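You operate a simulated robot arm through the tools that you are given. There is no shell and no other tool. Be economical: measure what you need, move in short steps, check, and stop when the job is done.

You run a simulated robot arm. Do the job below in one go: nothing can be reset, and whatever is moved stays where it is left.

## Task
Free the key section, lay it on the shallow wooden tray and stick the blue tape strip on it.
Fine: turn its catch off first; lay the strip along a short edge, smooth it down with the purple float and put that back; the other catches stay. Set down upright: purple float.

It is judged by the outcome, as a careful person would: the job done as asked, and still so three seconds after it is handed in. It fails if anything else is knocked over, pushed out of place, dropped, spilled or broken.

## Robot
A 6-joint arm with a two-finger parallel gripper, fixed in place. Base frame: the origin is at the foot of the arm, x ahead of it, y to its left, z up; the work surface is at about z = 520. Units: mm, rad, N and s.
With the tool pointing down near the work surface it reaches from about 100 to 720 mm from the base axis. Its first joint turns from -2.897 to 2.897 rad. Payload 3.91 kg.
The TCP is the grasp point between the finger pads, 30 mm short of the fingertips. In the tool frame z runs along the fingers and y along their closing line. The gripper opens to 110 mm. The fingers are 20 mm wide and 10 mm thick; the gripper's body (48 by 112 mm) begins 55 mm behind the TCP.
Orientation is that of the tool frame in the base frame, as a unit quaternion [w, x, y, z]. With the fingers straight down and closing along the base's y, the tool's x points along the base's -x, its y along +y and its z along -z.

## Interface
- The arm moves only by the tool play_rows. Its arguments are lists of equal length, an entry for each row: "dp": the shift along the tool's x, y, z in mm, a list of three; "rot": the turn, a rotation vector about the tool's x, y, z in rad, a list of three; "jaw": the gripper command, from -1 (shut) to 1 (fully open), values between in proportion. In form: {"dp": [[x, y, z], ...], "rot": [[rx, ry, rz], ...], "jaw": [jaw, ...]}. A call has 1 to 8 rows; each row shifts and turns the commanded pose from where the row before left it, along the tool's axes as they then stand. A row lasts 0.2 s, in which the tool goes at most 50 mm and 0.15 rad; a call with a longer step from one row to the next is refused whole, and so is a gripper value outside its range. Where a pose cannot be reached the arm comes as near as it can. A force on the tool above 50 N (or 10 N above the force at the start of the call, whichever is more), or a blocked arm, ends the call early, and 0.2 s more pass. Each finger travels about 45 mm/s and halts on what it meets, pressing with about 34 N; the grip force reading is that of the motor and also rises with nothing between the fingers. The clock runs only during rows and for 0.2 s after the last one: add rows that do not move to give the fingers time. It gives the time, the measured TCP pose, the force on the tool (base axes), the opening and the grip force at its end, in the units of the frame above (readings bear some noise), with the torque about the TCP (base axes, N m) and any sound that the robot's microphone picked up.
- Cameras (640 x 400 px; columns grow to the right, rows downward): "scene" is fixed at [217.6, 500.2, 1181.4]; the picture's right is [-0.87, -0.49, 0.00], its down [-0.30, 0.53, -0.79] and it looks along [0.39, -0.69, -0.61] (base axes); focal length 331 px, centre (320, 200). "wrist" rides on the gripper at [71, 22, -107] in the tool frame; the picture's right is [-0.29, 0.96, 0.00], its down [-0.76, -0.23, -0.61] and it looks along [-0.58, -0.18, 0.79] (tool axes); focal length 243 px, centre (320, 200). There is no depth. A picture from a camera that has moved, and an enlarged one, comes with that camera's place and axes in the base frame and with its lens.
- grab_frame(camera): a new picture of that camera. No time passes.
- move_column(by): slides the trunk up (or, below 0, down) by that many mm; the arm rides with it, the base frame stays. It gives what a move gives, with no picture.
- enlarge(camera, box): a new picture of the part [left, top, right, bottom] of that camera's present view, enlarged. No time passes.
- hand_in(): hands the job in; it is judged then, once.

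Work in short steps. Places have to be worked out from the pictures, the camera data and where the tool is seen: move nearer, look again, correct. Check each grasp and each placing, and mend what went wrong. You have 120 turns and 64 pictures in all, those below and enlarged ones among them. Open the gripper and draw the arm clear of the work before you hand the job in, unless the task says otherwise; then end with one line.

The tools are called after "Request:" as a command line: name --argument value ..., lists and objects as JSON in quotes. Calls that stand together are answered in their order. play_rows: Moves the arm, as the interface text tells. Its arguments: {"type":"object","properties":{"dp":{"type":"array"},"rot":{"type":"array"},"jaw":{"type":"array"}},"required":["dp","rot","jaw"]} The other tools are called the same way: move_column (by) slides the trunk up or down; grab_frame (camera) takes a picture; enlarge (camera, box) takes an enlarged picture of a part of a camera's view; hand_in () hands the job in.

At the start:

```text
t: 0.0
tool_pos: [540.5, -40.2, 866.4]
tool_rot: [0.0, 0.0, 1.0, 0.0]
wrist_force: [0.5, 0.4, 1.2]
ft_torque: [-0.01, 0.03, -0.01]
finger_gap: 110.3
finger_force: 0.0
trunk travel left (down, up): [-425.0, 165.0]
```

scene: 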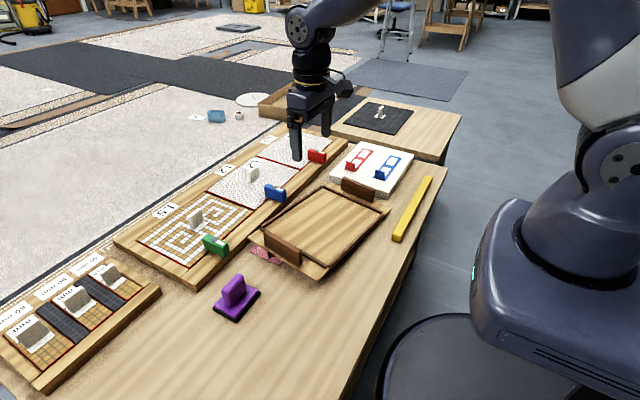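
wrist: 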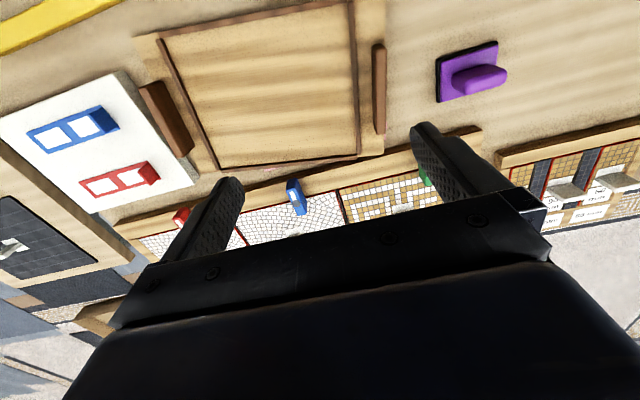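

I start by looking closer at the board with the sections and at the tray and tape.

Request:
enlarge --camera "scene" --box '[110, 120, 350, 300]'

Request:
enlarge --camera "scene" --box '[220, 80, 460, 260]'

Request:
enlarge --camera "scene" --box '[0, 220, 200, 400]'

```text
2.22 times, centred on (230, 210) of scene
camera zoom: at [217.6, 500.2, 1181.4], right [-0.87, -0.49, 0.0], down [-0.3, 0.53, -0.79], along [0.39, -0.69, -0.61], focal length 735 px, centre (520, 178)
```

zoom: 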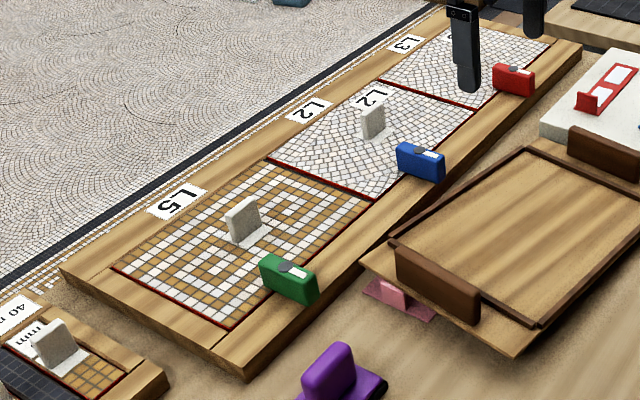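

```text
2.22 times, centred on (340, 170) of scene
camera zoom: at [217.6, 500.2, 1181.4], right [-0.87, -0.49, 0.0], down [-0.3, 0.53, -0.79], along [0.39, -0.69, -0.61], focal length 735 px, centre (276, 267)
```

zoom: 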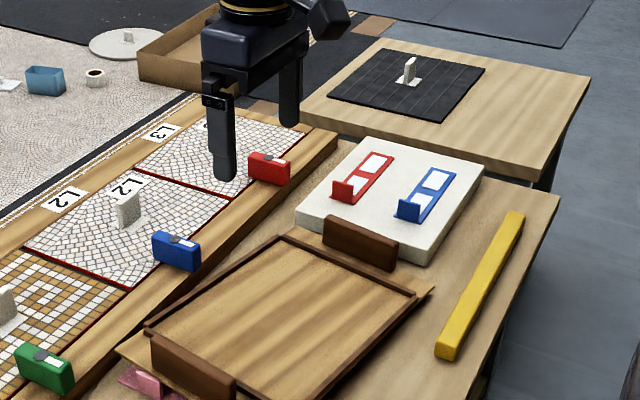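

```text
2.22 times, centred on (100, 310) of scene
camera zoom: at [217.6, 500.2, 1181.4], right [-0.87, -0.49, 0.0], down [-0.3, 0.53, -0.79], along [0.39, -0.69, -0.61], focal length 735 px, centre (809, -44)
```

zoom: 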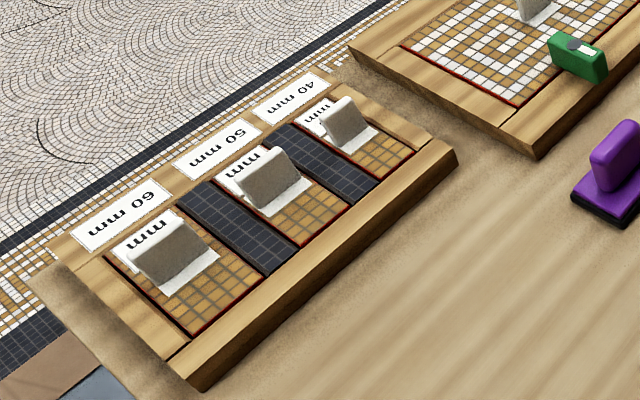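

The key (meander) pattern seems to be the L5 section, with the green catch, roughly at x≈870, y≈50: far out. I'll raise nothing yet, but test reach and clear the view: move sideways to −y and look.

Request:
play_rows --dp '[[-40, 0, 0], [-40, 0, 0], [-40, 0, 0], [-40, 0, 0], [0, 0, 0]]' --rot '[[0, 0, 0], [0, 0, 0], [0, 0, 0], [0, 0, 0], [0, 0, 0]]' --jaw '[1, 1, 1, 1, 1]'

```text
t: 1.2
tool_pos: [701.3, -39.6, 864.9]
tool_rot: [-0.001, -0.001, 1.0, 0.0]
wrist_force: [-0.1, -0.1, 0.1]
ft_torque: [0.01, 0.02, 0.02]
finger_gap: 110.3
finger_force: 0.0
trunk travel left (down, up): [-425.0, 165.0]
```

Reached x=701. Move on outward and left to test reach, then look.

Request:
play_rows --dp '[[-40, 30, 0], [-40, 30, 0], [0, 0, 0]]' --rot '[[0, 0, 0], [0, 0, 0], [0, 0, 0]]' --jaw '[1, 1, 1]'

Request:
grab_frame --camera "wrist"

Request:
grab_frame --camera "scene"

```text
t: 2.0
tool_pos: [752.2, 19.3, 873.0]
tool_rot: [0.0, 0.001, 1.0, 0.0]
wrist_force: [-0.1, 1.4, 0.7]
ft_torque: [-0.06, -0.02, 0.03]
finger_gap: 109.9
finger_force: 0.1
out of reach, approached as far as the arm can: row 2
trunk travel left (down, up): [-425.0, 165.0]
```

```text
58 pictures are left
camera wrist: at [681.4, 41.6, 980.2], right [0.29, 0.96, 0.0], down [0.76, -0.23, 0.61], along [0.58, -0.18, -0.79], focal length 243 px, centre (320, 200)
```

wrist: 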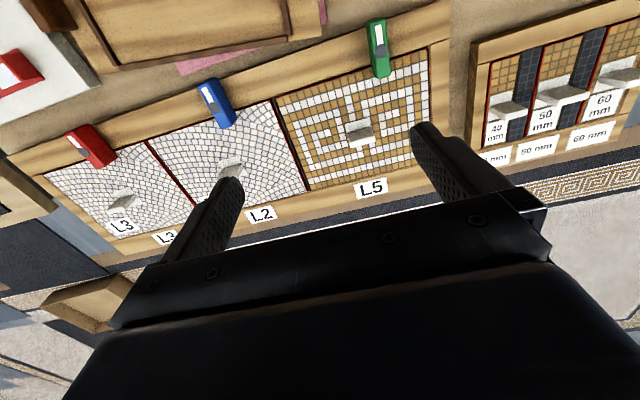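

```text
57 pictures are left
```

scene: 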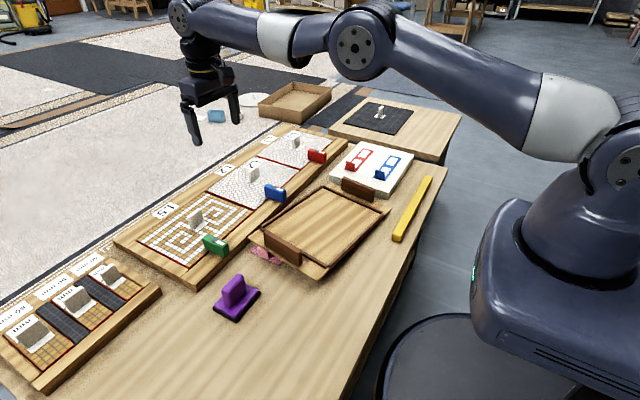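

L5 carries the key (meander) pattern and the green catch; its tab sits near (865, 58, 550). Vertical reach at this trunk height ends at ~752, so I lower the trunk to see if the reach grows.

Request:
move_column --by -200

Request:
play_rows --dp '[[-40, 0, 0], [-40, 0, 0], [0, 0, 0]]' --rot '[[0, 0, 0], [0, 0, 0], [0, 0, 0]]' --jaw '[1, 1, 1]'

```text
t: 4.2
tool_pos: [753.0, 17.9, 673.6]
tool_rot: [0.001, 0.0, 1.0, 0.0]
wrist_force: [0.2, 0.8, -0.1]
ft_torque: [-0.01, -0.01, -0.01]
finger_gap: 110.0
finger_force: 0.2
trunk travel left (down, up): [-225.0, 365.0]
```

```text
t: 5.0
tool_pos: [752.5, 18.9, 673.3]
tool_rot: [0.001, 0.0, 1.0, -0.001]
wrist_force: [-1.0, -0.2, 0.6]
ft_torque: [0.0, -0.05, 0.0]
finger_gap: 110.1
finger_force: 0.1
out of reach, approached as far as the arm can: row 1, 2
trunk travel left (down, up): [-225.0, 365.0]
```

Reach didn't change (it moves with the arm), so I'll tilt the tool outward about its y axis, then go further out at a safe height.

Request:
play_rows --dp '[[0, 0, 0], [0, 0, 0], [0, 0, 0], [0, 0, 0], [0, 0, 0]]' --rot '[[0, -0.13, 0], [0, -0.13, 0], [0, -0.13, 0], [0, -0.13, 0], [0, 0, 0]]' --jaw '[1, 1, 1, 1, 1]'

Request:
grab_frame --camera "wrist"

```text
t: 6.2
tool_pos: [753.0, 19.5, 673.4]
tool_rot: [0.258, 0.0, 0.966, 0.0]
wrist_force: [-0.2, 0.1, -0.6]
ft_torque: [0.02, -0.03, -0.03]
finger_gap: 109.8
finger_force: 0.0
trunk travel left (down, up): [-225.0, 365.0]
```

```text
56 pictures are left
camera wrist: at [638.3, 41.6, 731.0], right [0.25, 0.96, 0.14], down [0.36, -0.23, 0.91], along [0.9, -0.18, -0.4], focal length 243 px, centre (320, 200)
```

wrist: 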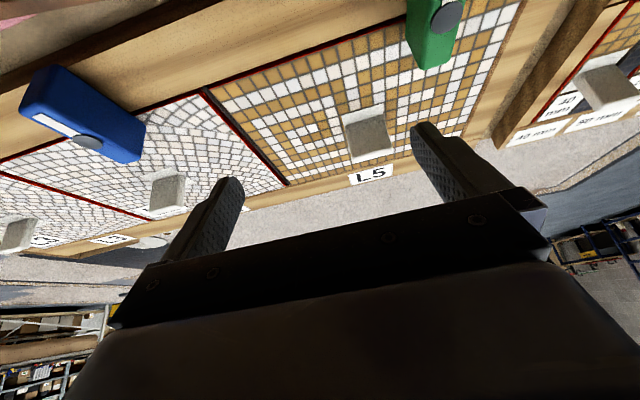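

The key section spans about x 770–970, y −70–190; its tab is wide along y (≈50 mm), so closing along y with a tilted tool fits. Now back off and up a little to inspect the green catch.

Request:
play_rows --dp '[[50, 0, 0], [50, 10, 0], [40, 10, 0], [0, 10, -10], [0, 0, 0]]' --rot '[[0, 0.13, 0], [0, 0.13, 0], [0, 0.1, 0], [0, 0, 0], [0, 0, 0]]' --jaw '[1, 1, 1, 1, 1]'

Request:
grab_frame --camera "wrist"

Request:
enlarge --camera "scene" --box '[190, 220, 250, 260]'

```text
refused: row 2 steps farther than a row can; nothing moved
```

```text
55 pictures are left
camera wrist: at [638.3, 41.6, 731.0], right [0.25, 0.96, 0.14], down [0.36, -0.23, 0.91], along [0.9, -0.18, -0.4], focal length 243 px, centre (320, 200)
```

wrist: 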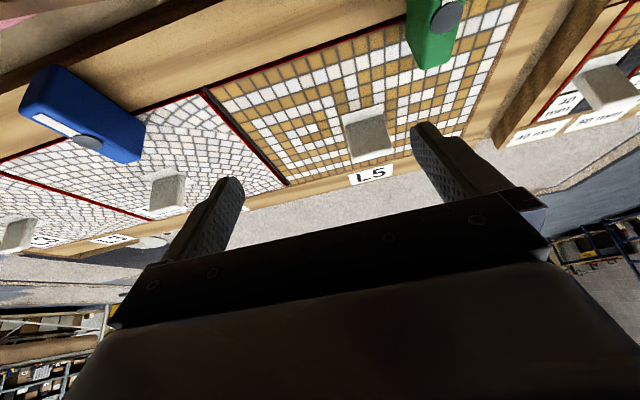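

```text
10.00 times, centred on (220, 240) of scene
camera zoom: at [217.6, 500.2, 1181.4], right [-0.87, -0.49, 0.0], down [-0.3, 0.53, -0.79], along [0.39, -0.69, -0.61], focal length 3309 px, centre (1320, -200)
```

zoom: 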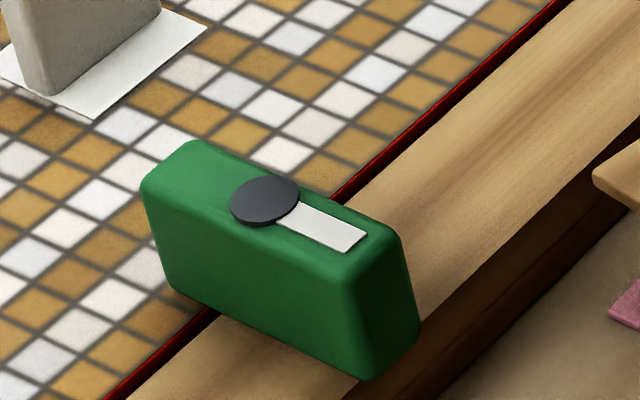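

The catch pivots about its centre (dark disc), lying across the section edge. Back off to view it from above.

Request:
play_rows --dp '[[40, 0, 0], [40, 10, 0], [40, 10, 0], [20, 10, -20], [0, 0, -20], [0, 0, 0]]' --rot '[[0, 0.13, 0], [0, 0.13, 0], [0, 0.13, 0], [0, 0.13, 0], [0, 0, 0], [0, 0, 0]]' --jaw '[1, 1, 1, 1, 1, 1]'

Request:
grab_frame --camera "wrist"

```text
t: 7.6
tool_pos: [619.2, 49.9, 665.6]
tool_rot: [-0.001, 0.0, 1.0, 0.0]
wrist_force: [0.2, 0.3, -0.1]
ft_torque: [0.01, 0.01, 0.04]
finger_gap: 110.1
finger_force: 0.0
trunk travel left (down, up): [-225.0, 365.0]
```

```text
53 pictures are left
camera wrist: at [548.5, 71.8, 772.4], right [0.29, 0.96, 0.0], down [0.76, -0.23, 0.61], along [0.58, -0.18, -0.79], focal length 243 px, centre (320, 200)
```

wrist: 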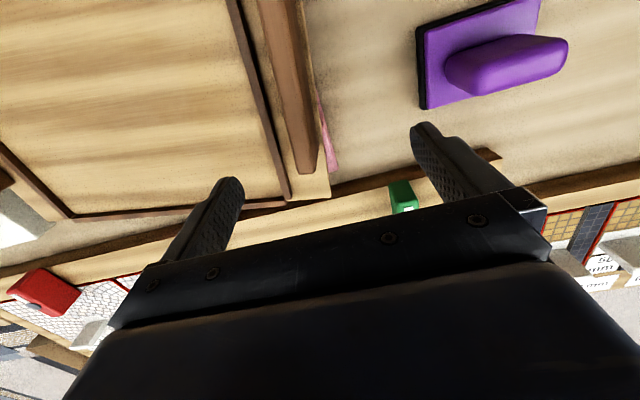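

Go forward over the board edge at a higher z to see the catch clearly.

Request:
play_rows --dp '[[-40, 0, -20], [-40, 10, -20], [-20, 10, -10], [0, 0, 0]]' --rot '[[0, 0, 0], [0, 0, 0], [0, 0, 0], [0, 0, 0]]' --jaw '[1, 1, 1, 1]'

Request:
grab_frame --camera "wrist"

```text
t: 8.6
tool_pos: [718.0, 70.2, 717.0]
tool_rot: [0.0, 0.0, 1.0, 0.0]
wrist_force: [-0.9, 0.5, 0.5]
ft_torque: [-0.02, 0.02, 0.01]
finger_gap: 109.8
finger_force: 0.0
trunk travel left (down, up): [-225.0, 365.0]
```

```text
52 pictures are left
camera wrist: at [647.1, 92.4, 823.5], right [0.29, 0.96, 0.0], down [0.76, -0.23, 0.61], along [0.58, -0.18, -0.79], focal length 243 px, centre (320, 200)
```

wrist: 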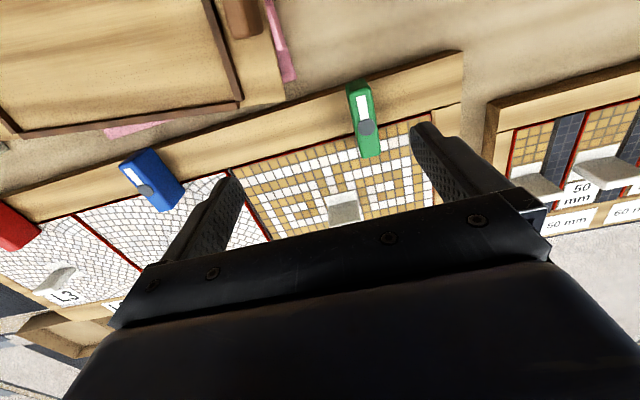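

Request:
enlarge --camera "wrist" --box '[300, 60, 420, 180]'

```text
3.33 times, centred on (360, 120) of wrist
camera zoom: at [647.1, 92.4, 823.5], right [0.29, 0.96, 0.0], down [0.76, -0.23, 0.61], along [0.58, -0.18, -0.79], focal length 809 px, centre (187, 467)
```

zoom: 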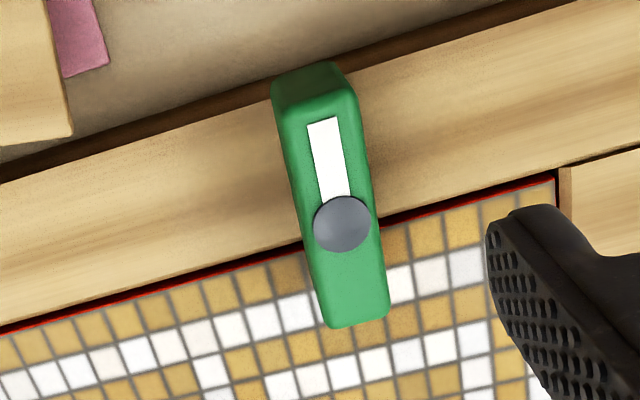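

Disc triangulates to (743, 110, 594), block ≈62 long in x, 20 wide; section edge at x≈768. I go above it with vertical tool, jaws half open.

Request:
play_rows --dp '[[-12, 20, 10], [-12, 19, 20], [0, 0, 30], [0, 0, 0]]' --rot '[[0, 0, 0.03], [0, 0, 0.03], [0, 0, 0], [0, 0, 0]]' --jaw '[0.2, 0.2, 0.2, 0.2]'

Request:
grab_frame --camera "wrist"

Request:
enlarge --camera "scene" --box '[160, 160, 280, 270]'

```text
t: 9.6
tool_pos: [743.7, 108.7, 655.1]
tool_rot: [0.001, 0.03, 1.0, -0.001]
wrist_force: [-0.1, -0.2, -0.6]
ft_torque: [0.01, 0.01, 0.02]
finger_gap: 65.9
finger_force: 0.1
trunk travel left (down, up): [-225.0, 365.0]
```

```text
50 pictures are left
camera wrist: at [674.6, 135.2, 762.3], right [0.35, 0.94, 0.0], down [0.74, -0.28, 0.61], along [0.57, -0.21, -0.79], focal length 243 px, centre (320, 200)
```

wrist: 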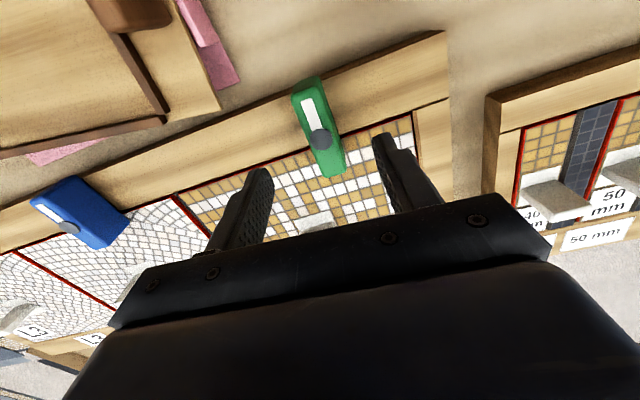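

```text
3.64 times, centred on (220, 215) of scene
camera zoom: at [217.6, 500.2, 1181.4], right [-0.87, -0.49, 0.0], down [-0.3, 0.53, -0.79], along [0.39, -0.69, -0.61], focal length 1203 px, centre (684, 146)
```

zoom: 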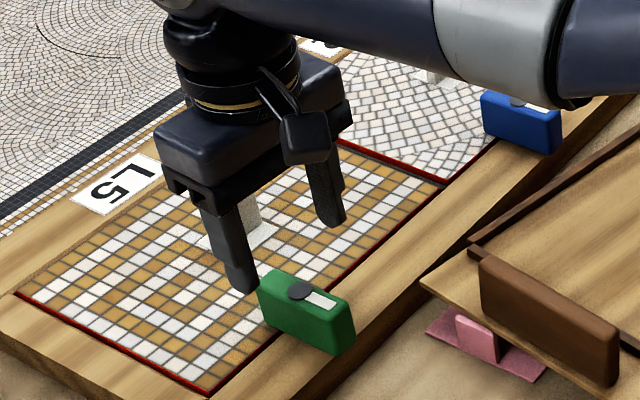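

Position confirmed (disc at 743,110). Descend so the pads straddle the block.

Request:
play_rows --dp '[[0, 0.5, 30], [0, 0, 30], [0, 0, 11], [0, 0, 0]]' --rot '[[0, 0, 0], [0, 0, 0], [0, 0, 0], [0, 0, 0]]' --jaw '[0.2, 0.2, 0.2, 0.2]'

Request:
enlarge --camera "scene" --box '[160, 180, 280, 290]'

```text
t: 10.6
tool_pos: [744.1, 108.1, 585.5]
tool_rot: [0.002, 0.031, 1.0, 0.0]
wrist_force: [-0.3, 0.5, -0.2]
ft_torque: [-0.04, 0.0, 0.0]
finger_gap: 66.2
finger_force: 0.1
trunk travel left (down, up): [-225.0, 365.0]
```

```text
3.64 times, centred on (220, 235) of scene
camera zoom: at [217.6, 500.2, 1181.4], right [-0.87, -0.49, 0.0], down [-0.3, 0.53, -0.79], along [0.39, -0.69, -0.61], focal length 1203 px, centre (684, 73)
```

zoom: 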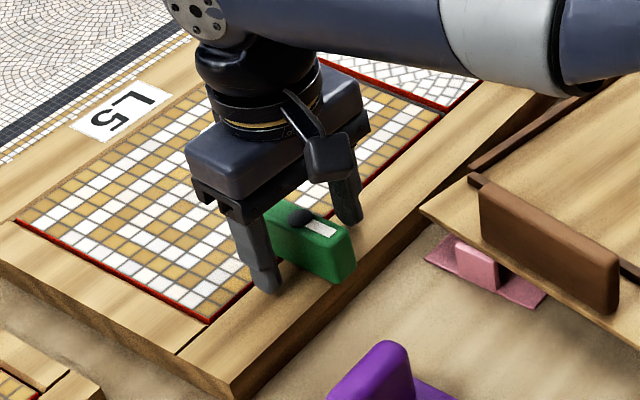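

Fingers straddle the block. Close.

Request:
play_rows --dp '[[0, 0, 0], [0, 0, 0], [0, 0, 0], [0, 0, 0]]' --rot '[[0, 0, 0], [0, 0, 0], [0, 0, 0], [0, 0, 0]]' --jaw '[-0.75, -0.75, -0.75, -0.75]'

```text
t: 11.6
tool_pos: [743.8, 109.4, 585.8]
tool_rot: [0.0, 0.029, 1.0, -0.001]
wrist_force: [3.1, 8.2, -1.8]
ft_torque: [-0.11, -0.39, 0.01]
finger_gap: 22.0
finger_force: 45.0
trunk travel left (down, up): [-225.0, 365.0]
```

Gripped at 22 mm. Begin turning in small steps.

Request:
play_rows --dp '[[0, 0, 0], [0, 0, 0], [0, 0, 0]]' --rot '[[0, 0, 0.12], [0, 0, 0.12], [0, 0, 0]]' --jaw '[-0.75, -0.75, -0.75]'

```text
t: 12.4
tool_pos: [743.5, 109.1, 585.0]
tool_rot: [0.001, 0.149, 0.989, -0.001]
wrist_force: [-3.0, 14.2, -0.3]
ft_torque: [-0.14, -0.75, 0.0]
finger_gap: 22.1
finger_force: 45.2
trunk travel left (down, up): [-225.0, 365.0]
```

It turns freely (no z torque). Continue.

Request:
play_rows --dp '[[0, 0, 0], [0, 0, 0], [0, 0, 0], [0, 0, 0], [0, 0, 0]]' --rot '[[0, 0, 0.14], [0, 0, 0.14], [0, 0, 0.14], [0, 0, 0.14], [0, 0, 0]]' --jaw '[-0.75, -0.75, -0.75, -0.75, -0.75]'

Request:
enlarge --camera "scene" --box '[160, 180, 280, 290]'

```text
t: 13.6
tool_pos: [744.3, 110.5, 584.7]
tool_rot: [0.001, 0.418, 0.908, 0.001]
wrist_force: [-4.9, 19.6, 8.1]
ft_torque: [-0.12, 0.76, -0.01]
finger_gap: 22.0
finger_force: 45.5
trunk travel left (down, up): [-225.0, 365.0]
```

```text
3.64 times, centred on (220, 235) of scene
camera zoom: at [217.6, 500.2, 1181.4], right [-0.87, -0.49, 0.0], down [-0.3, 0.53, -0.79], along [0.39, -0.69, -0.61], focal length 1203 px, centre (684, 73)
```

zoom: 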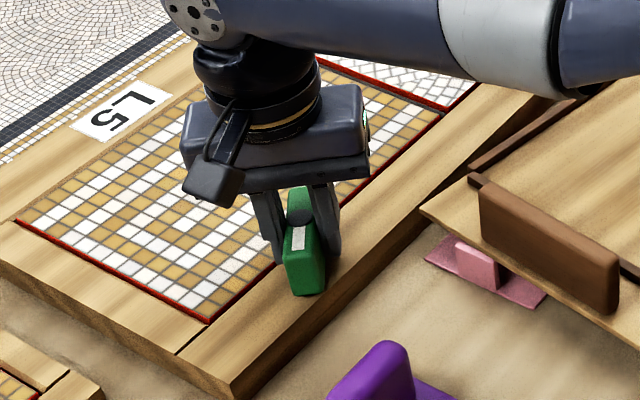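

Turning well; finish the quarter turn.

Request:
play_rows --dp '[[0, 0, 0], [0, 0, 0], [0, 0, 0], [0, 0, 0], [0, 0, 0], [0, 0, 0]]' --rot '[[0, 0, 0.15], [0, 0, 0.15], [0, 0, 0.15], [0, 0, 0.15], [0, 0, 0.15], [0, 0, 0]]' --jaw '[-0.75, -0.75, -0.75, -0.75, -0.75, -0.75]'

Request:
enlarge --camera "scene" --box '[160, 180, 280, 290]'

```text
t: 15.0
tool_pos: [744.2, 108.5, 586.0]
tool_rot: [0.001, 0.721, 0.693, 0.0]
wrist_force: [-11.1, 20.2, 11.1]
ft_torque: [-0.51, 0.54, 1.02]
finger_gap: 22.4
finger_force: 44.9
trunk travel left (down, up): [-225.0, 365.0]
```

```text
3.64 times, centred on (220, 235) of scene
camera zoom: at [217.6, 500.2, 1181.4], right [-0.87, -0.49, 0.0], down [-0.3, 0.53, -0.79], along [0.39, -0.69, -0.61], focal length 1203 px, centre (684, 73)
```

zoom: 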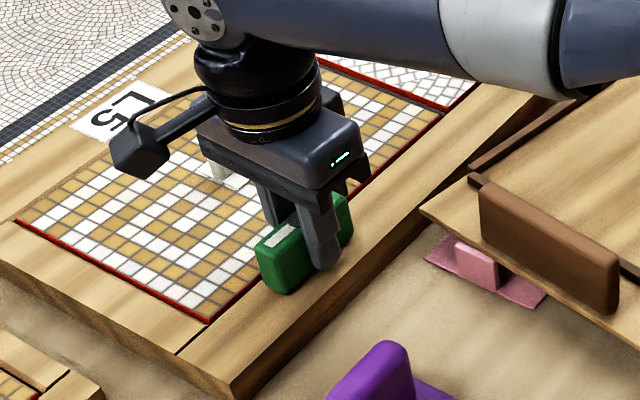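

Z torque rose to 1 N·m: it is at its stop, parallel to the rail. Release and rise straight up.

Request:
play_rows --dp '[[0, 0, 0], [0, 0, 0], [0, 0, -30], [0, 0, -40], [0, 0, -30], [0, 0, 0]]' --rot '[[0, 0, 0], [0, 0, 0], [0, 0, 0], [0, 0, 0], [0, 0, 0], [0, 0, 0]]' --jaw '[-0.3, -0.3, -0.3, -0.3, -0.3, -0.3]'

Request:
enlarge --camera "scene" --box '[160, 180, 280, 290]'

```text
t: 16.4
tool_pos: [743.5, 108.5, 684.1]
tool_rot: [0.001, 0.721, 0.693, 0.0]
wrist_force: [0.3, 0.7, -0.8]
ft_torque: [0.01, 0.0, -0.04]
finger_gap: 38.5
finger_force: 0.1
trunk travel left (down, up): [-225.0, 365.0]
```

```text
3.64 times, centred on (220, 235) of scene
camera zoom: at [217.6, 500.2, 1181.4], right [-0.87, -0.49, 0.0], down [-0.3, 0.53, -0.79], along [0.39, -0.69, -0.61], focal length 1203 px, centre (684, 73)
```

zoom: 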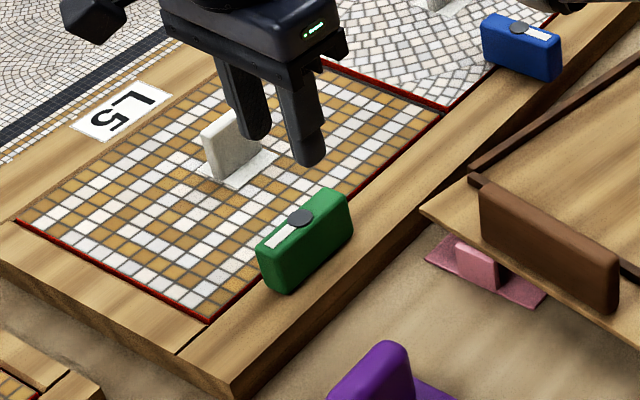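

Catch is off. Rotate the tool back to yaw ≈0.05.

Request:
play_rows --dp '[[0, 0, 0], [0, 0, 0], [0, 0, 0], [0, 0, 0], [0, 0, 0], [0, 0, 0], [0, 0, 0]]' --rot '[[0, 0, -0.15], [0, 0, -0.15], [0, 0, -0.15], [0, 0, -0.15], [0, 0, -0.15], [0, 0, -0.15], [0, 0, -0.15]]' --jaw '[0.5, 0.5, 0.5, 0.5, 0.5, 0.5, 0.5]'

Request:
play_rows --dp '[[0, 0, 0], [0, 0, 0], [0, 0, 0], [0, 0, 0], [0, 0, 0]]' --rot '[[0, 0, -0.15], [0, 0, -0.15], [0, 0, -0.15], [0, 0, -0.06], [0, 0, 0]]' --jaw '[0.5, 0.5, 0.5, 0.5, 0.5]'

Request:
grab_frame --camera "wrist"

Request:
enlarge --camera "scene" --box '[150, 185, 250, 255]'

```text
t: 18.0
tool_pos: [742.3, 107.4, 683.7]
tool_rot: [0.002, 0.276, 0.961, 0.0]
wrist_force: [-0.2, -0.6, -0.8]
ft_torque: [0.01, 0.0, 0.05]
finger_gap: 82.4
finger_force: 0.1
trunk travel left (down, up): [-225.0, 365.0]
```

```text
t: 19.2
tool_pos: [742.6, 107.4, 683.8]
tool_rot: [0.001, 0.024, 1.0, 0.0]
wrist_force: [0.2, -0.2, 0.2]
ft_torque: [0.0, 0.01, 0.01]
finger_gap: 82.5
finger_force: 0.1
trunk travel left (down, up): [-225.0, 365.0]
```

```text
44 pictures are left
camera wrist: at [673.0, 133.8, 791.2], right [0.34, 0.94, 0.0], down [0.75, -0.27, 0.61], along [0.57, -0.2, -0.79], focal length 243 px, centre (320, 200)
```

wrist: 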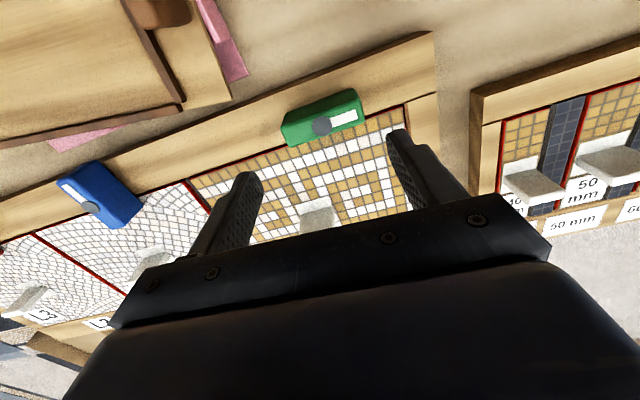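

```text
5.71 times, centred on (200, 220) of scene
camera zoom: at [217.6, 500.2, 1181.4], right [-0.87, -0.49, 0.0], down [-0.3, 0.53, -0.79], along [0.39, -0.69, -0.61], focal length 1891 px, centre (1006, 86)
```

zoom: 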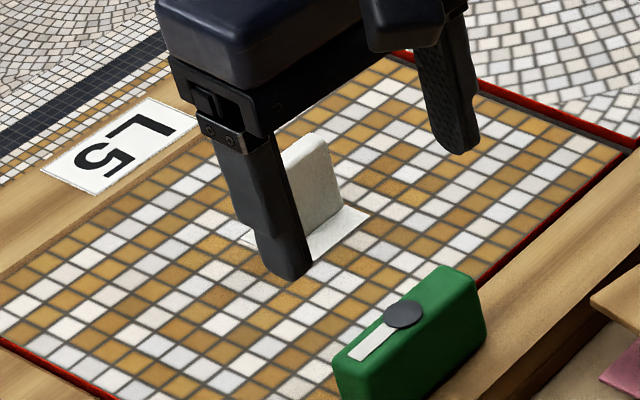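

Tab is a plate ~42 wide (y), top at about (856, 61, 606). Tilt outward 0.52 rad, then travel to above the tab.

Request:
play_rows --dp '[[0, 0, 0], [0, 0, 0], [0, 0, 0], [0, 0, 0], [0, 0, 0]]' --rot '[[0, -0.13, 0], [0, -0.13, 0], [0, -0.13, 0], [0, -0.13, 0], [0, 0, 0]]' --jaw '[0.5, 0.5, 0.5, 0.5, 0.5]'

Request:
play_rows --dp '[[-21.3, -10.5, 22], [-21.3, -10.5, 22], [-21.3, -10.4, 22], [-21.3, -10.4, 22], [0, 0, 0]]' --rot '[[0, 0, 0], [0, 0, 0], [0, 0, 0], [0, 0, 0], [0, 0, 0]]' --jaw '[0.5, 0.5, 0.5, 0.5, 0.5]'

Request:
grab_frame --camera "wrist"

Request:
enlarge --camera "scene" --box '[130, 155, 250, 235]'

```text
t: 20.4
tool_pos: [745.3, 109.4, 684.4]
tool_rot: [0.258, 0.025, 0.966, -0.007]
wrist_force: [0.1, 0.5, -0.1]
ft_torque: [0.0, 0.0, -0.02]
finger_gap: 82.3
finger_force: 0.0
trunk travel left (down, up): [-225.0, 365.0]
```

```text
t: 21.6
tool_pos: [856.9, 60.5, 651.4]
tool_rot: [0.258, 0.025, 0.966, -0.008]
wrist_force: [-0.2, 0.6, 0.1]
ft_torque: [0.01, -0.03, 0.02]
finger_gap: 82.6
finger_force: 0.1
out of reach, approached as far as the arm can: row 4
trunk travel left (down, up): [-225.0, 365.0]
```

```text
42 pictures are left
camera wrist: at [743.0, 88.1, 707.6], right [0.3, 0.94, 0.15], down [0.34, -0.25, 0.91], along [0.89, -0.22, -0.4], focal length 243 px, centre (320, 200)
```

wrist: 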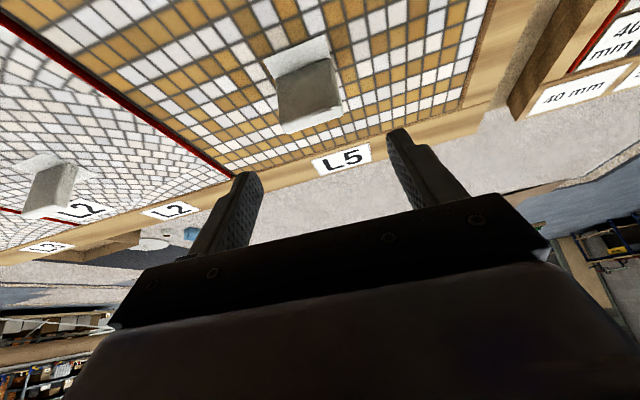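

```text
5.00 times, centred on (190, 195) of scene
camera zoom: at [217.6, 500.2, 1181.4], right [-0.87, -0.49, 0.0], down [-0.3, 0.53, -0.79], along [0.39, -0.69, -0.61], focal length 1654 px, centre (970, 225)
```

zoom: 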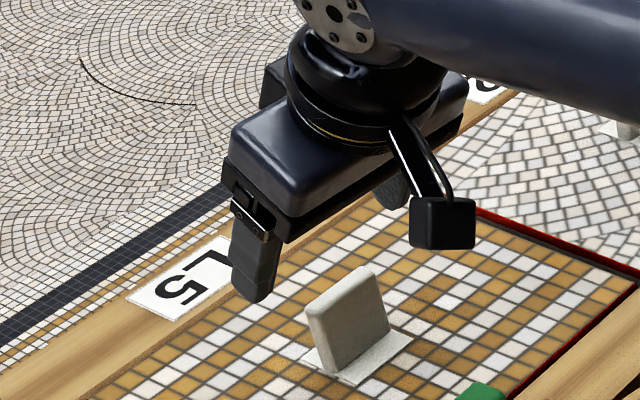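

Tab top confirmed near (855–865, 63, 605). Tilt slightly more for reach and descend around it.

Request:
play_rows --dp '[[0, 0, 0], [0, 0, 0], [10.7, 0.6, 17.8], [10.7, 0.6, 17.8], [0, 0, 0]]' --rot '[[0, -0.1, 0], [0, 0, 0], [0, 0, 0], [0, 0, 0], [0, 0, 0]]' --jaw '[0.5, 0.5, 0.5, 0.5, 0.5]'

Request:
grab_frame --camera "wrist"

Request:
enlarge --camera "scene" --box '[130, 165, 250, 245]'

```text
t: 22.8
tool_pos: [860.4, 61.3, 608.0]
tool_rot: [0.306, 0.024, 0.952, -0.008]
wrist_force: [1.2, 0.4, -0.4]
ft_torque: [0.02, 0.02, 0.02]
finger_gap: 82.4
finger_force: 0.1
trunk travel left (down, up): [-225.0, 365.0]
```

```text
40 pictures are left
camera wrist: at [742.1, 89.8, 653.8], right [0.28, 0.94, 0.17], down [0.25, -0.24, 0.94], along [0.93, -0.22, -0.31], focal length 243 px, centre (320, 200)
```

wrist: 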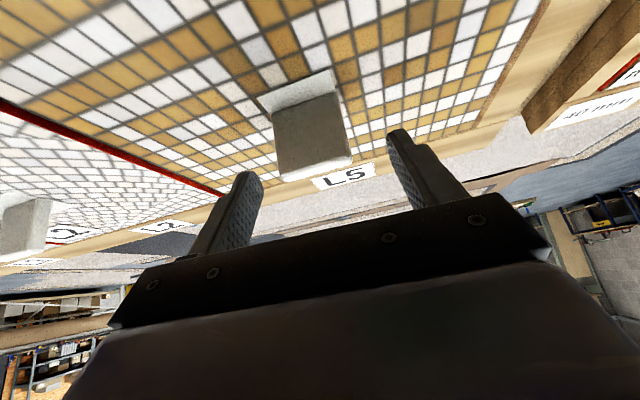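

```text
5.00 times, centred on (190, 205) of scene
camera zoom: at [217.6, 500.2, 1181.4], right [-0.87, -0.49, 0.0], down [-0.3, 0.53, -0.79], along [0.39, -0.69, -0.61], focal length 1654 px, centre (970, 175)
```

zoom: 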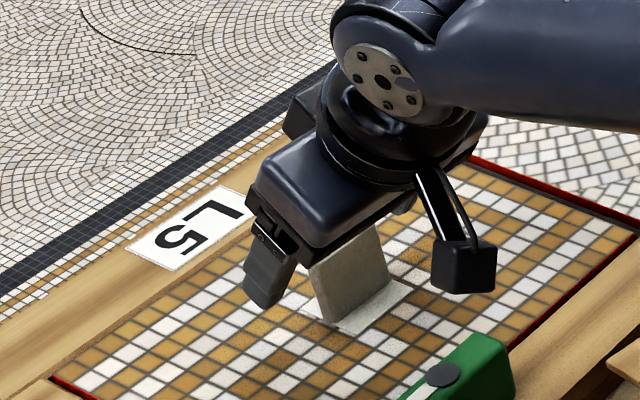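

Aligned; tab centre judged at y≈65, spanning z≈562–602. Last small descent to z≈594 then close.

Request:
play_rows --dp '[[4, 3.7, 5.7], [4, 0, 5.7], [0, 0, 0]]' --rot '[[0, 0, 0], [0, 0, 0], [0, 0, 0]]' --jaw '[0.5, 0.5, 0.5]'

Request:
play_rows --dp '[[0, 0, 0], [0, 0, 0], [0, 0, 0], [0, 0, 0], [0, 0, 0]]' --rot '[[0, 0, 0], [0, 0, 0], [0, 0, 0], [0, 0, 0], [0, 0, 0]]' --jaw '[-0.6, -0.6, -0.6, -0.6, -0.6]'

Request:
enlarge --camera "scene" --box '[130, 165, 250, 245]'

```text
t: 23.6
tool_pos: [861.2, 65.9, 595.3]
tool_rot: [0.305, 0.025, 0.952, -0.008]
wrist_force: [0.0, 0.3, 0.1]
ft_torque: [0.0, 0.03, -0.01]
finger_gap: 82.5
finger_force: 0.2
trunk travel left (down, up): [-225.0, 365.0]
```

```text
t: 24.8
tool_pos: [861.0, 61.9, 594.3]
tool_rot: [0.306, 0.025, 0.952, -0.009]
wrist_force: [-0.8, -25.7, 1.3]
ft_torque: [-0.31, 0.18, -0.1]
finger_gap: 44.1
finger_force: 34.2
trunk travel left (down, up): [-225.0, 365.0]
```

```text
5.00 times, centred on (190, 205) of scene
camera zoom: at [217.6, 500.2, 1181.4], right [-0.87, -0.49, 0.0], down [-0.3, 0.53, -0.79], along [0.39, -0.69, -0.61], focal length 1654 px, centre (970, 175)
```

zoom: 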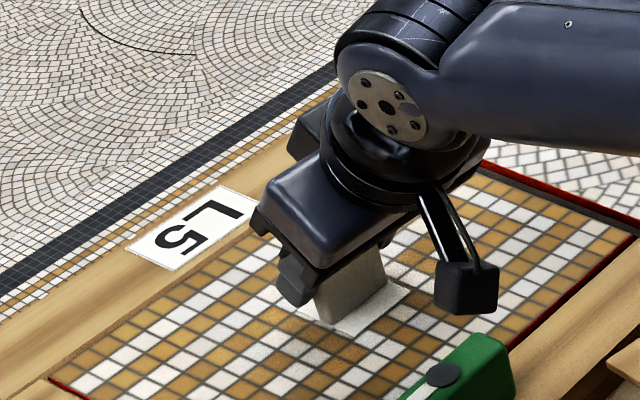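

Held at 44 mm, but a side load of 26 N shows the tab centre is at y≈62. Relieve by shifting −4 mm, then lift a few mm by trunk.

Request:
play_rows --dp '[[0, -4, 0], [0, 0, 0]]' --rot '[[0, 0, 0], [0, 0, 0]]' --jaw '[-0.7, -0.7]'

Request:
move_column --by 8

Request:
enlarge --camera "scene" --box '[110, 155, 290, 285]'

```text
t: 25.4
tool_pos: [862.2, 61.4, 594.0]
tool_rot: [0.306, 0.024, 0.952, -0.007]
wrist_force: [4.7, -14.3, -0.4]
ft_torque: [-0.21, -0.14, 0.5]
finger_gap: 44.5
finger_force: 34.2
trunk travel left (down, up): [-225.0, 365.0]
```

```text
t: 25.9
tool_pos: [858.8, 62.4, 600.0]
tool_rot: [0.303, 0.023, 0.953, -0.008]
wrist_force: [-1.6, -5.7, -7.8]
ft_torque: [-0.13, 0.03, 0.19]
finger_gap: 44.5
finger_force: 34.0
trunk travel left (down, up): [-233.0, 357.0]
```

```text
3.08 times, centred on (200, 220) of scene
camera zoom: at [217.6, 500.2, 1181.4], right [-0.87, -0.49, 0.0], down [-0.3, 0.53, -0.79], along [0.39, -0.69, -0.61], focal length 1018 px, centre (689, 138)
```

zoom: 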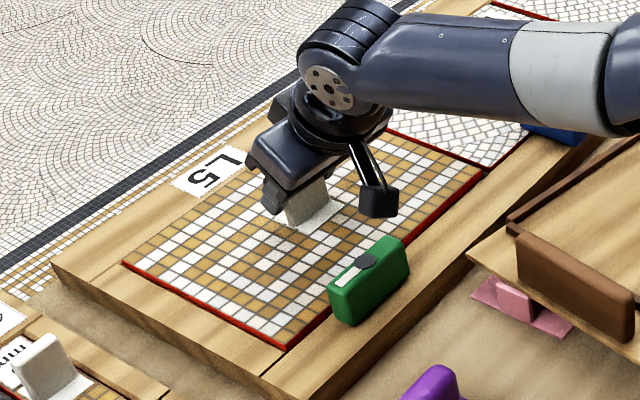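

It is rising, ~8 N on the wrist. Continue lifting.

Request:
move_column --by 20

Request:
enlarge --camera "scene" --box '[110, 155, 290, 285]'

```text
t: 26.6
tool_pos: [861.6, 62.7, 626.3]
tool_rot: [0.308, 0.024, 0.951, -0.007]
wrist_force: [0.4, 2.6, 6.3]
ft_torque: [0.51, 0.73, 0.27]
finger_gap: 43.8
finger_force: 33.7
trunk travel left (down, up): [-253.0, 337.0]
```

```text
3.08 times, centred on (200, 220) of scene
camera zoom: at [217.6, 500.2, 1181.4], right [-0.87, -0.49, 0.0], down [-0.3, 0.53, -0.79], along [0.39, -0.69, -0.61], focal length 1018 px, centre (689, 138)
```

zoom: 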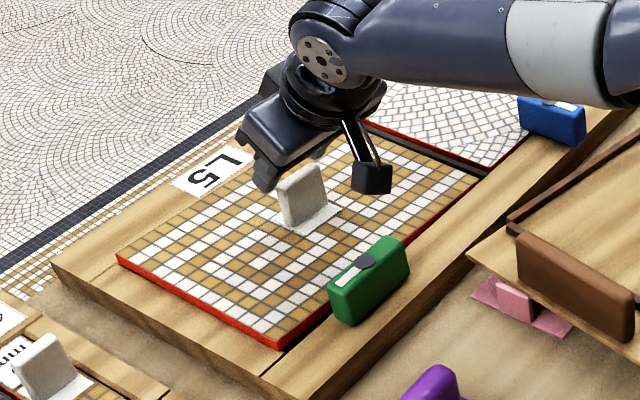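

The fingers seem to have slipped up along the tab, section only partly raised. Look with the wrist.

Request:
grab_frame --camera "wrist"

Request:
enlarge --camera "scene" --box '[160, 175, 230, 220]'

```text
35 pictures are left
camera wrist: at [742.7, 91.0, 671.8], right [0.28, 0.94, 0.17], down [0.25, -0.24, 0.94], along [0.93, -0.22, -0.3], focal length 243 px, centre (320, 200)
```

wrist: 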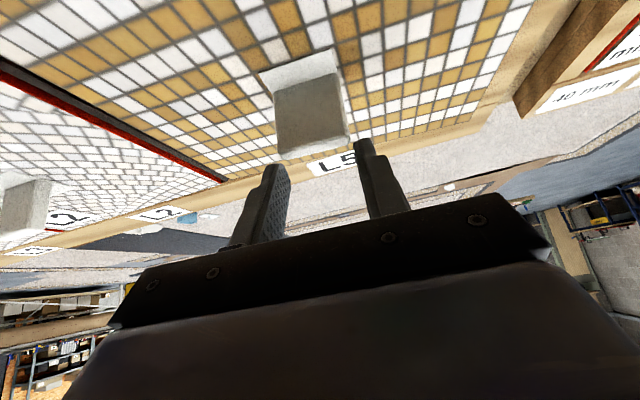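

```text
8.89 times, centred on (195, 198) of scene
camera zoom: at [217.6, 500.2, 1181.4], right [-0.87, -0.49, 0.0], down [-0.3, 0.53, -0.79], along [0.39, -0.69, -0.61], focal length 2941 px, centre (1431, 222)
```

zoom: 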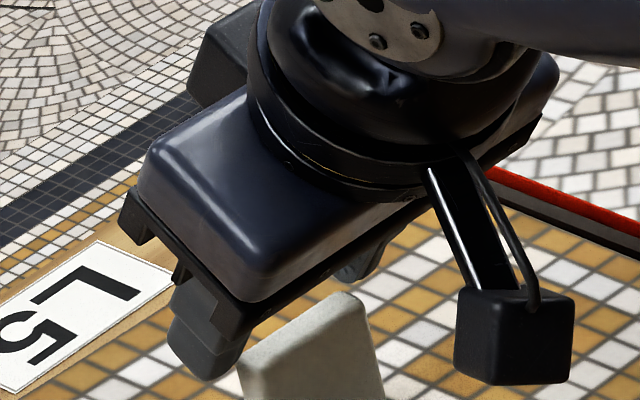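

The fingertips are squeezing on the tab's rounded top. Open, then check how the section lies.

Request:
play_rows --dp '[[0, 0, 0], [0, 0, 0], [0, 0, 0], [0, 0, -30], [0, 0, 0]]' --rot '[[0, 0, 0], [0, 0, 0], [0, 0, 0], [0, 0, 0], [0, 0, 0]]' --jaw '[0.1, 0.1, 0.1, 0.1, 0.1]'

Request:
enlarge --camera "scene" --box '[110, 155, 290, 285]'

```text
t: 27.8
tool_pos: [844.2, 62.5, 645.7]
tool_rot: [0.306, 0.025, 0.952, -0.008]
wrist_force: [-0.2, 0.0, 0.5]
ft_torque: [-0.02, 0.0, 0.02]
finger_gap: 60.5
finger_force: 0.1
trunk travel left (down, up): [-253.0, 337.0]
```

```text
3.08 times, centred on (200, 220) of scene
camera zoom: at [217.6, 500.2, 1181.4], right [-0.87, -0.49, 0.0], down [-0.3, 0.53, -0.79], along [0.39, -0.69, -0.61], focal length 1018 px, centre (689, 138)
```

zoom: 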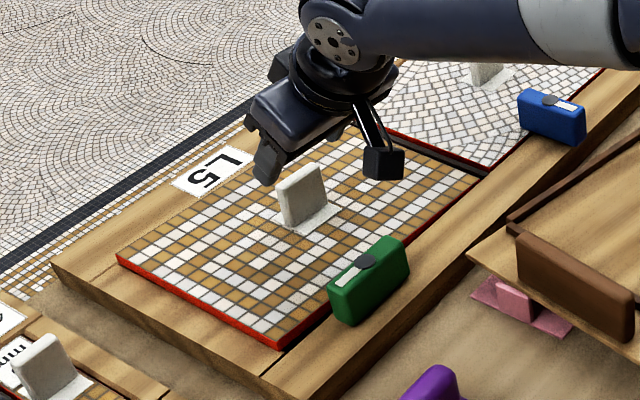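

The section now rests slightly raised on its +y rim, shifted in +y; it's loose. Look again for the tab's exact place.

Request:
grab_frame --camera "wrist"

Request:
enlarge --camera "scene" --box '[170, 190, 230, 230]'

```text
32 pictures are left
camera wrist: at [726.1, 90.4, 692.3], right [0.28, 0.94, 0.17], down [0.25, -0.24, 0.94], along [0.92, -0.22, -0.31], focal length 243 px, centre (320, 200)
```

wrist: 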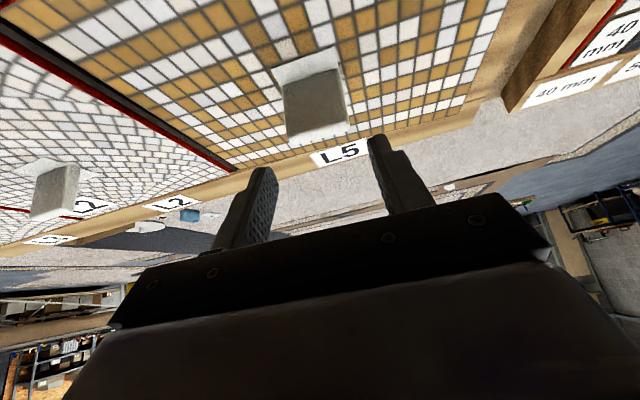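

```text
10.00 times, centred on (200, 210) of scene
camera zoom: at [217.6, 500.2, 1181.4], right [-0.87, -0.49, 0.0], down [-0.3, 0.53, -0.79], along [0.39, -0.69, -0.61], focal length 3309 px, centre (1520, 100)
```

zoom: 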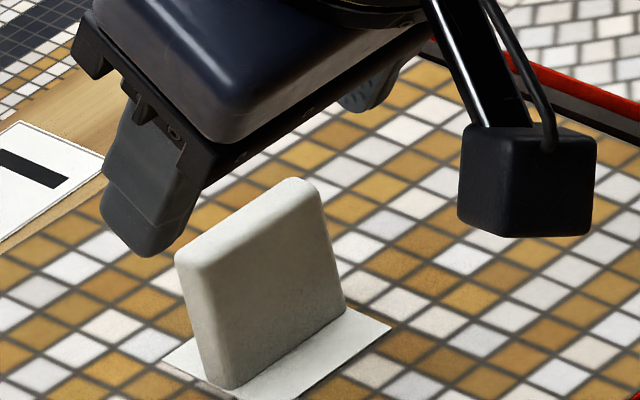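

Tab front face at x≈856, 10 thick, centre y≈67, z 564–607. The earlier lift likely jammed from side load. Regrip a bit nearer (x≈857) so the pads cover more of the tab.

Request:
play_rows --dp '[[6.05, 1.5, 15.6], [6.05, 1.5, 15.6], [6.05, 1.5, 15.6], [0, 0, 0]]' --rot '[[0, 0, 0], [0, 0, 0], [0, 0, 0], [0, 0, 0]]' --jaw '[0.35, 0.35, 0.35, 0.35]'

Request:
play_rows --dp '[[0, 0, 0], [0, 0, 0], [0, 0, 0], [0, 0, 0]]' --rot '[[0, 0, 0], [0, 0, 0], [0, 0, 0], [0, 0, 0]]' --jaw '[-1, -1, -1, -1]'

```text
t: 28.8
tool_pos: [855.7, 66.3, 597.7]
tool_rot: [0.306, 0.024, 0.952, -0.007]
wrist_force: [-0.2, -0.4, -0.3]
ft_torque: [-0.04, 0.02, -0.03]
finger_gap: 74.3
finger_force: 0.0
trunk travel left (down, up): [-253.0, 337.0]
```

```text
t: 29.8
tool_pos: [856.0, 66.3, 600.2]
tool_rot: [0.305, 0.026, 0.952, -0.008]
wrist_force: [-1.0, -3.8, 1.3]
ft_torque: [0.51, 0.2, 0.06]
finger_gap: 45.0
finger_force: 34.3
trunk travel left (down, up): [-253.0, 337.0]
```

Good grip with small side load. Lift a little and check.

Request:
move_column --by 6

Request:
enlarge --camera "scene" --box '[110, 155, 290, 285]'

```text
t: 30.4
tool_pos: [856.1, 66.5, 603.1]
tool_rot: [0.305, 0.024, 0.952, -0.008]
wrist_force: [3.2, 0.5, -5.4]
ft_torque: [0.59, 0.1, 0.55]
finger_gap: 44.0
finger_force: 34.6
trunk travel left (down, up): [-259.0, 331.0]
```

```text
3.08 times, centred on (200, 220) of scene
camera zoom: at [217.6, 500.2, 1181.4], right [-0.87, -0.49, 0.0], down [-0.3, 0.53, -0.79], along [0.39, -0.69, -0.61], focal length 1018 px, centre (689, 138)
```

zoom: 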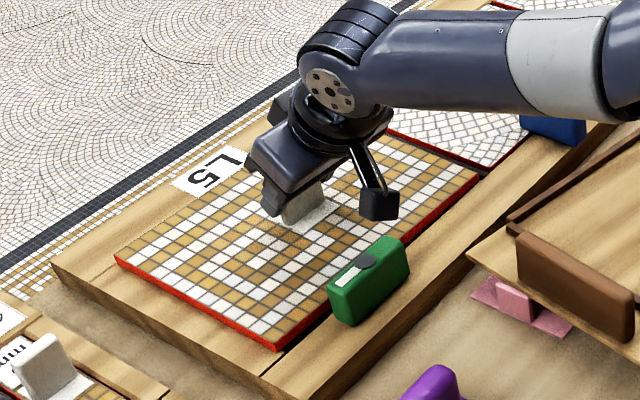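

Front and both sides are rising together. Continue in small lifts.

Request:
move_column --by 8

Request:
move_column --by 8

Request:
enlarge --camera "scene" --box '[110, 155, 290, 285]'

```text
t: 30.9
tool_pos: [855.8, 66.1, 611.7]
tool_rot: [0.305, 0.024, 0.952, -0.008]
wrist_force: [0.0, 0.0, -5.8]
ft_torque: [0.03, 0.06, -0.01]
finger_gap: 44.1
finger_force: 33.9
trunk travel left (down, up): [-267.0, 323.0]
```

```text
t: 31.5
tool_pos: [856.2, 66.0, 620.4]
tool_rot: [0.305, 0.024, 0.952, -0.007]
wrist_force: [-0.5, -0.1, -6.5]
ft_torque: [0.01, 0.11, 0.0]
finger_gap: 43.8
finger_force: 33.9
trunk travel left (down, up): [-275.0, 315.0]
```

```text
3.08 times, centred on (200, 220) of scene
camera zoom: at [217.6, 500.2, 1181.4], right [-0.87, -0.49, 0.0], down [-0.3, 0.53, -0.79], along [0.39, -0.69, -0.61], focal length 1018 px, centre (689, 138)
```

zoom: 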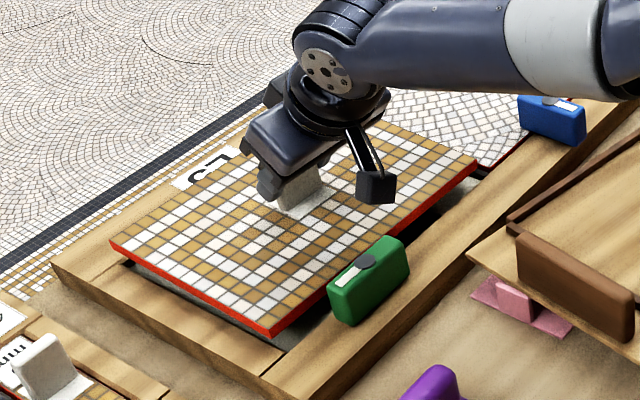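

Section is free and held (≈6 N). Raise well clear, then carry over the tray at tilt unchanged.

Request:
move_column --by 75

Request:
play_rows --dp '[[9, -9, -6], [18.8, -19.1, -13.5], [18.8, -19.1, -13.5], [18.8, -19.1, -13.5], [18.8, -19.1, -13.5], [18.8, -19.1, -13.5], [9, -9, -6], [0, 0, 0]]' --rot '[[0, 0, 0], [0, 0, 0], [0, 0, 0], [0, 0, 0], [0, 0, 0], [0, 0, 0], [0, 0, 0], [0, 0, 0]]' --jaw '[-1, -1, -1, -1, -1, -1, -1, -1]'

Request:
grab_frame --camera "scene"

```text
t: 32.6
tool_pos: [856.3, 65.3, 695.5]
tool_rot: [0.306, 0.024, 0.952, -0.007]
wrist_force: [0.1, -0.4, -6.2]
ft_torque: [0.03, 0.07, 0.02]
finger_gap: 44.2
finger_force: 34.6
trunk travel left (down, up): [-350.0, 240.0]
```

```text
t: 34.4
tool_pos: [712.1, -41.3, 695.7]
tool_rot: [0.306, 0.024, 0.952, -0.008]
wrist_force: [-0.3, -0.6, -6.3]
ft_torque: [-0.02, 0.09, 0.02]
finger_gap: 44.2
finger_force: 34.0
trunk travel left (down, up): [-350.0, 240.0]
```

```text
28 pictures are left
```

scene: 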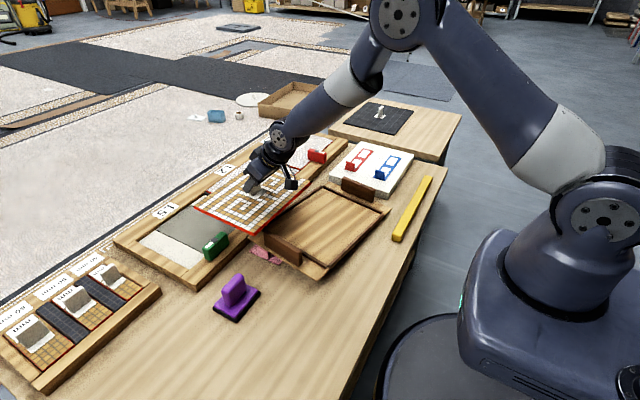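

Carried stably. Zoom to measure both tray and section now.

Request:
enlarge --camera "scene" --box '[185, 155, 395, 285]'

```text
3.05 times, centred on (290, 220) of scene
camera zoom: at [217.6, 500.2, 1181.4], right [-0.87, -0.49, 0.0], down [-0.3, 0.53, -0.79], along [0.39, -0.69, -0.61], focal length 1008 px, centre (411, 139)
```

zoom: 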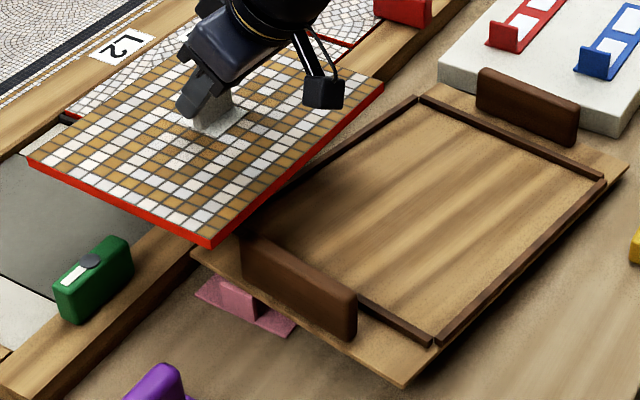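

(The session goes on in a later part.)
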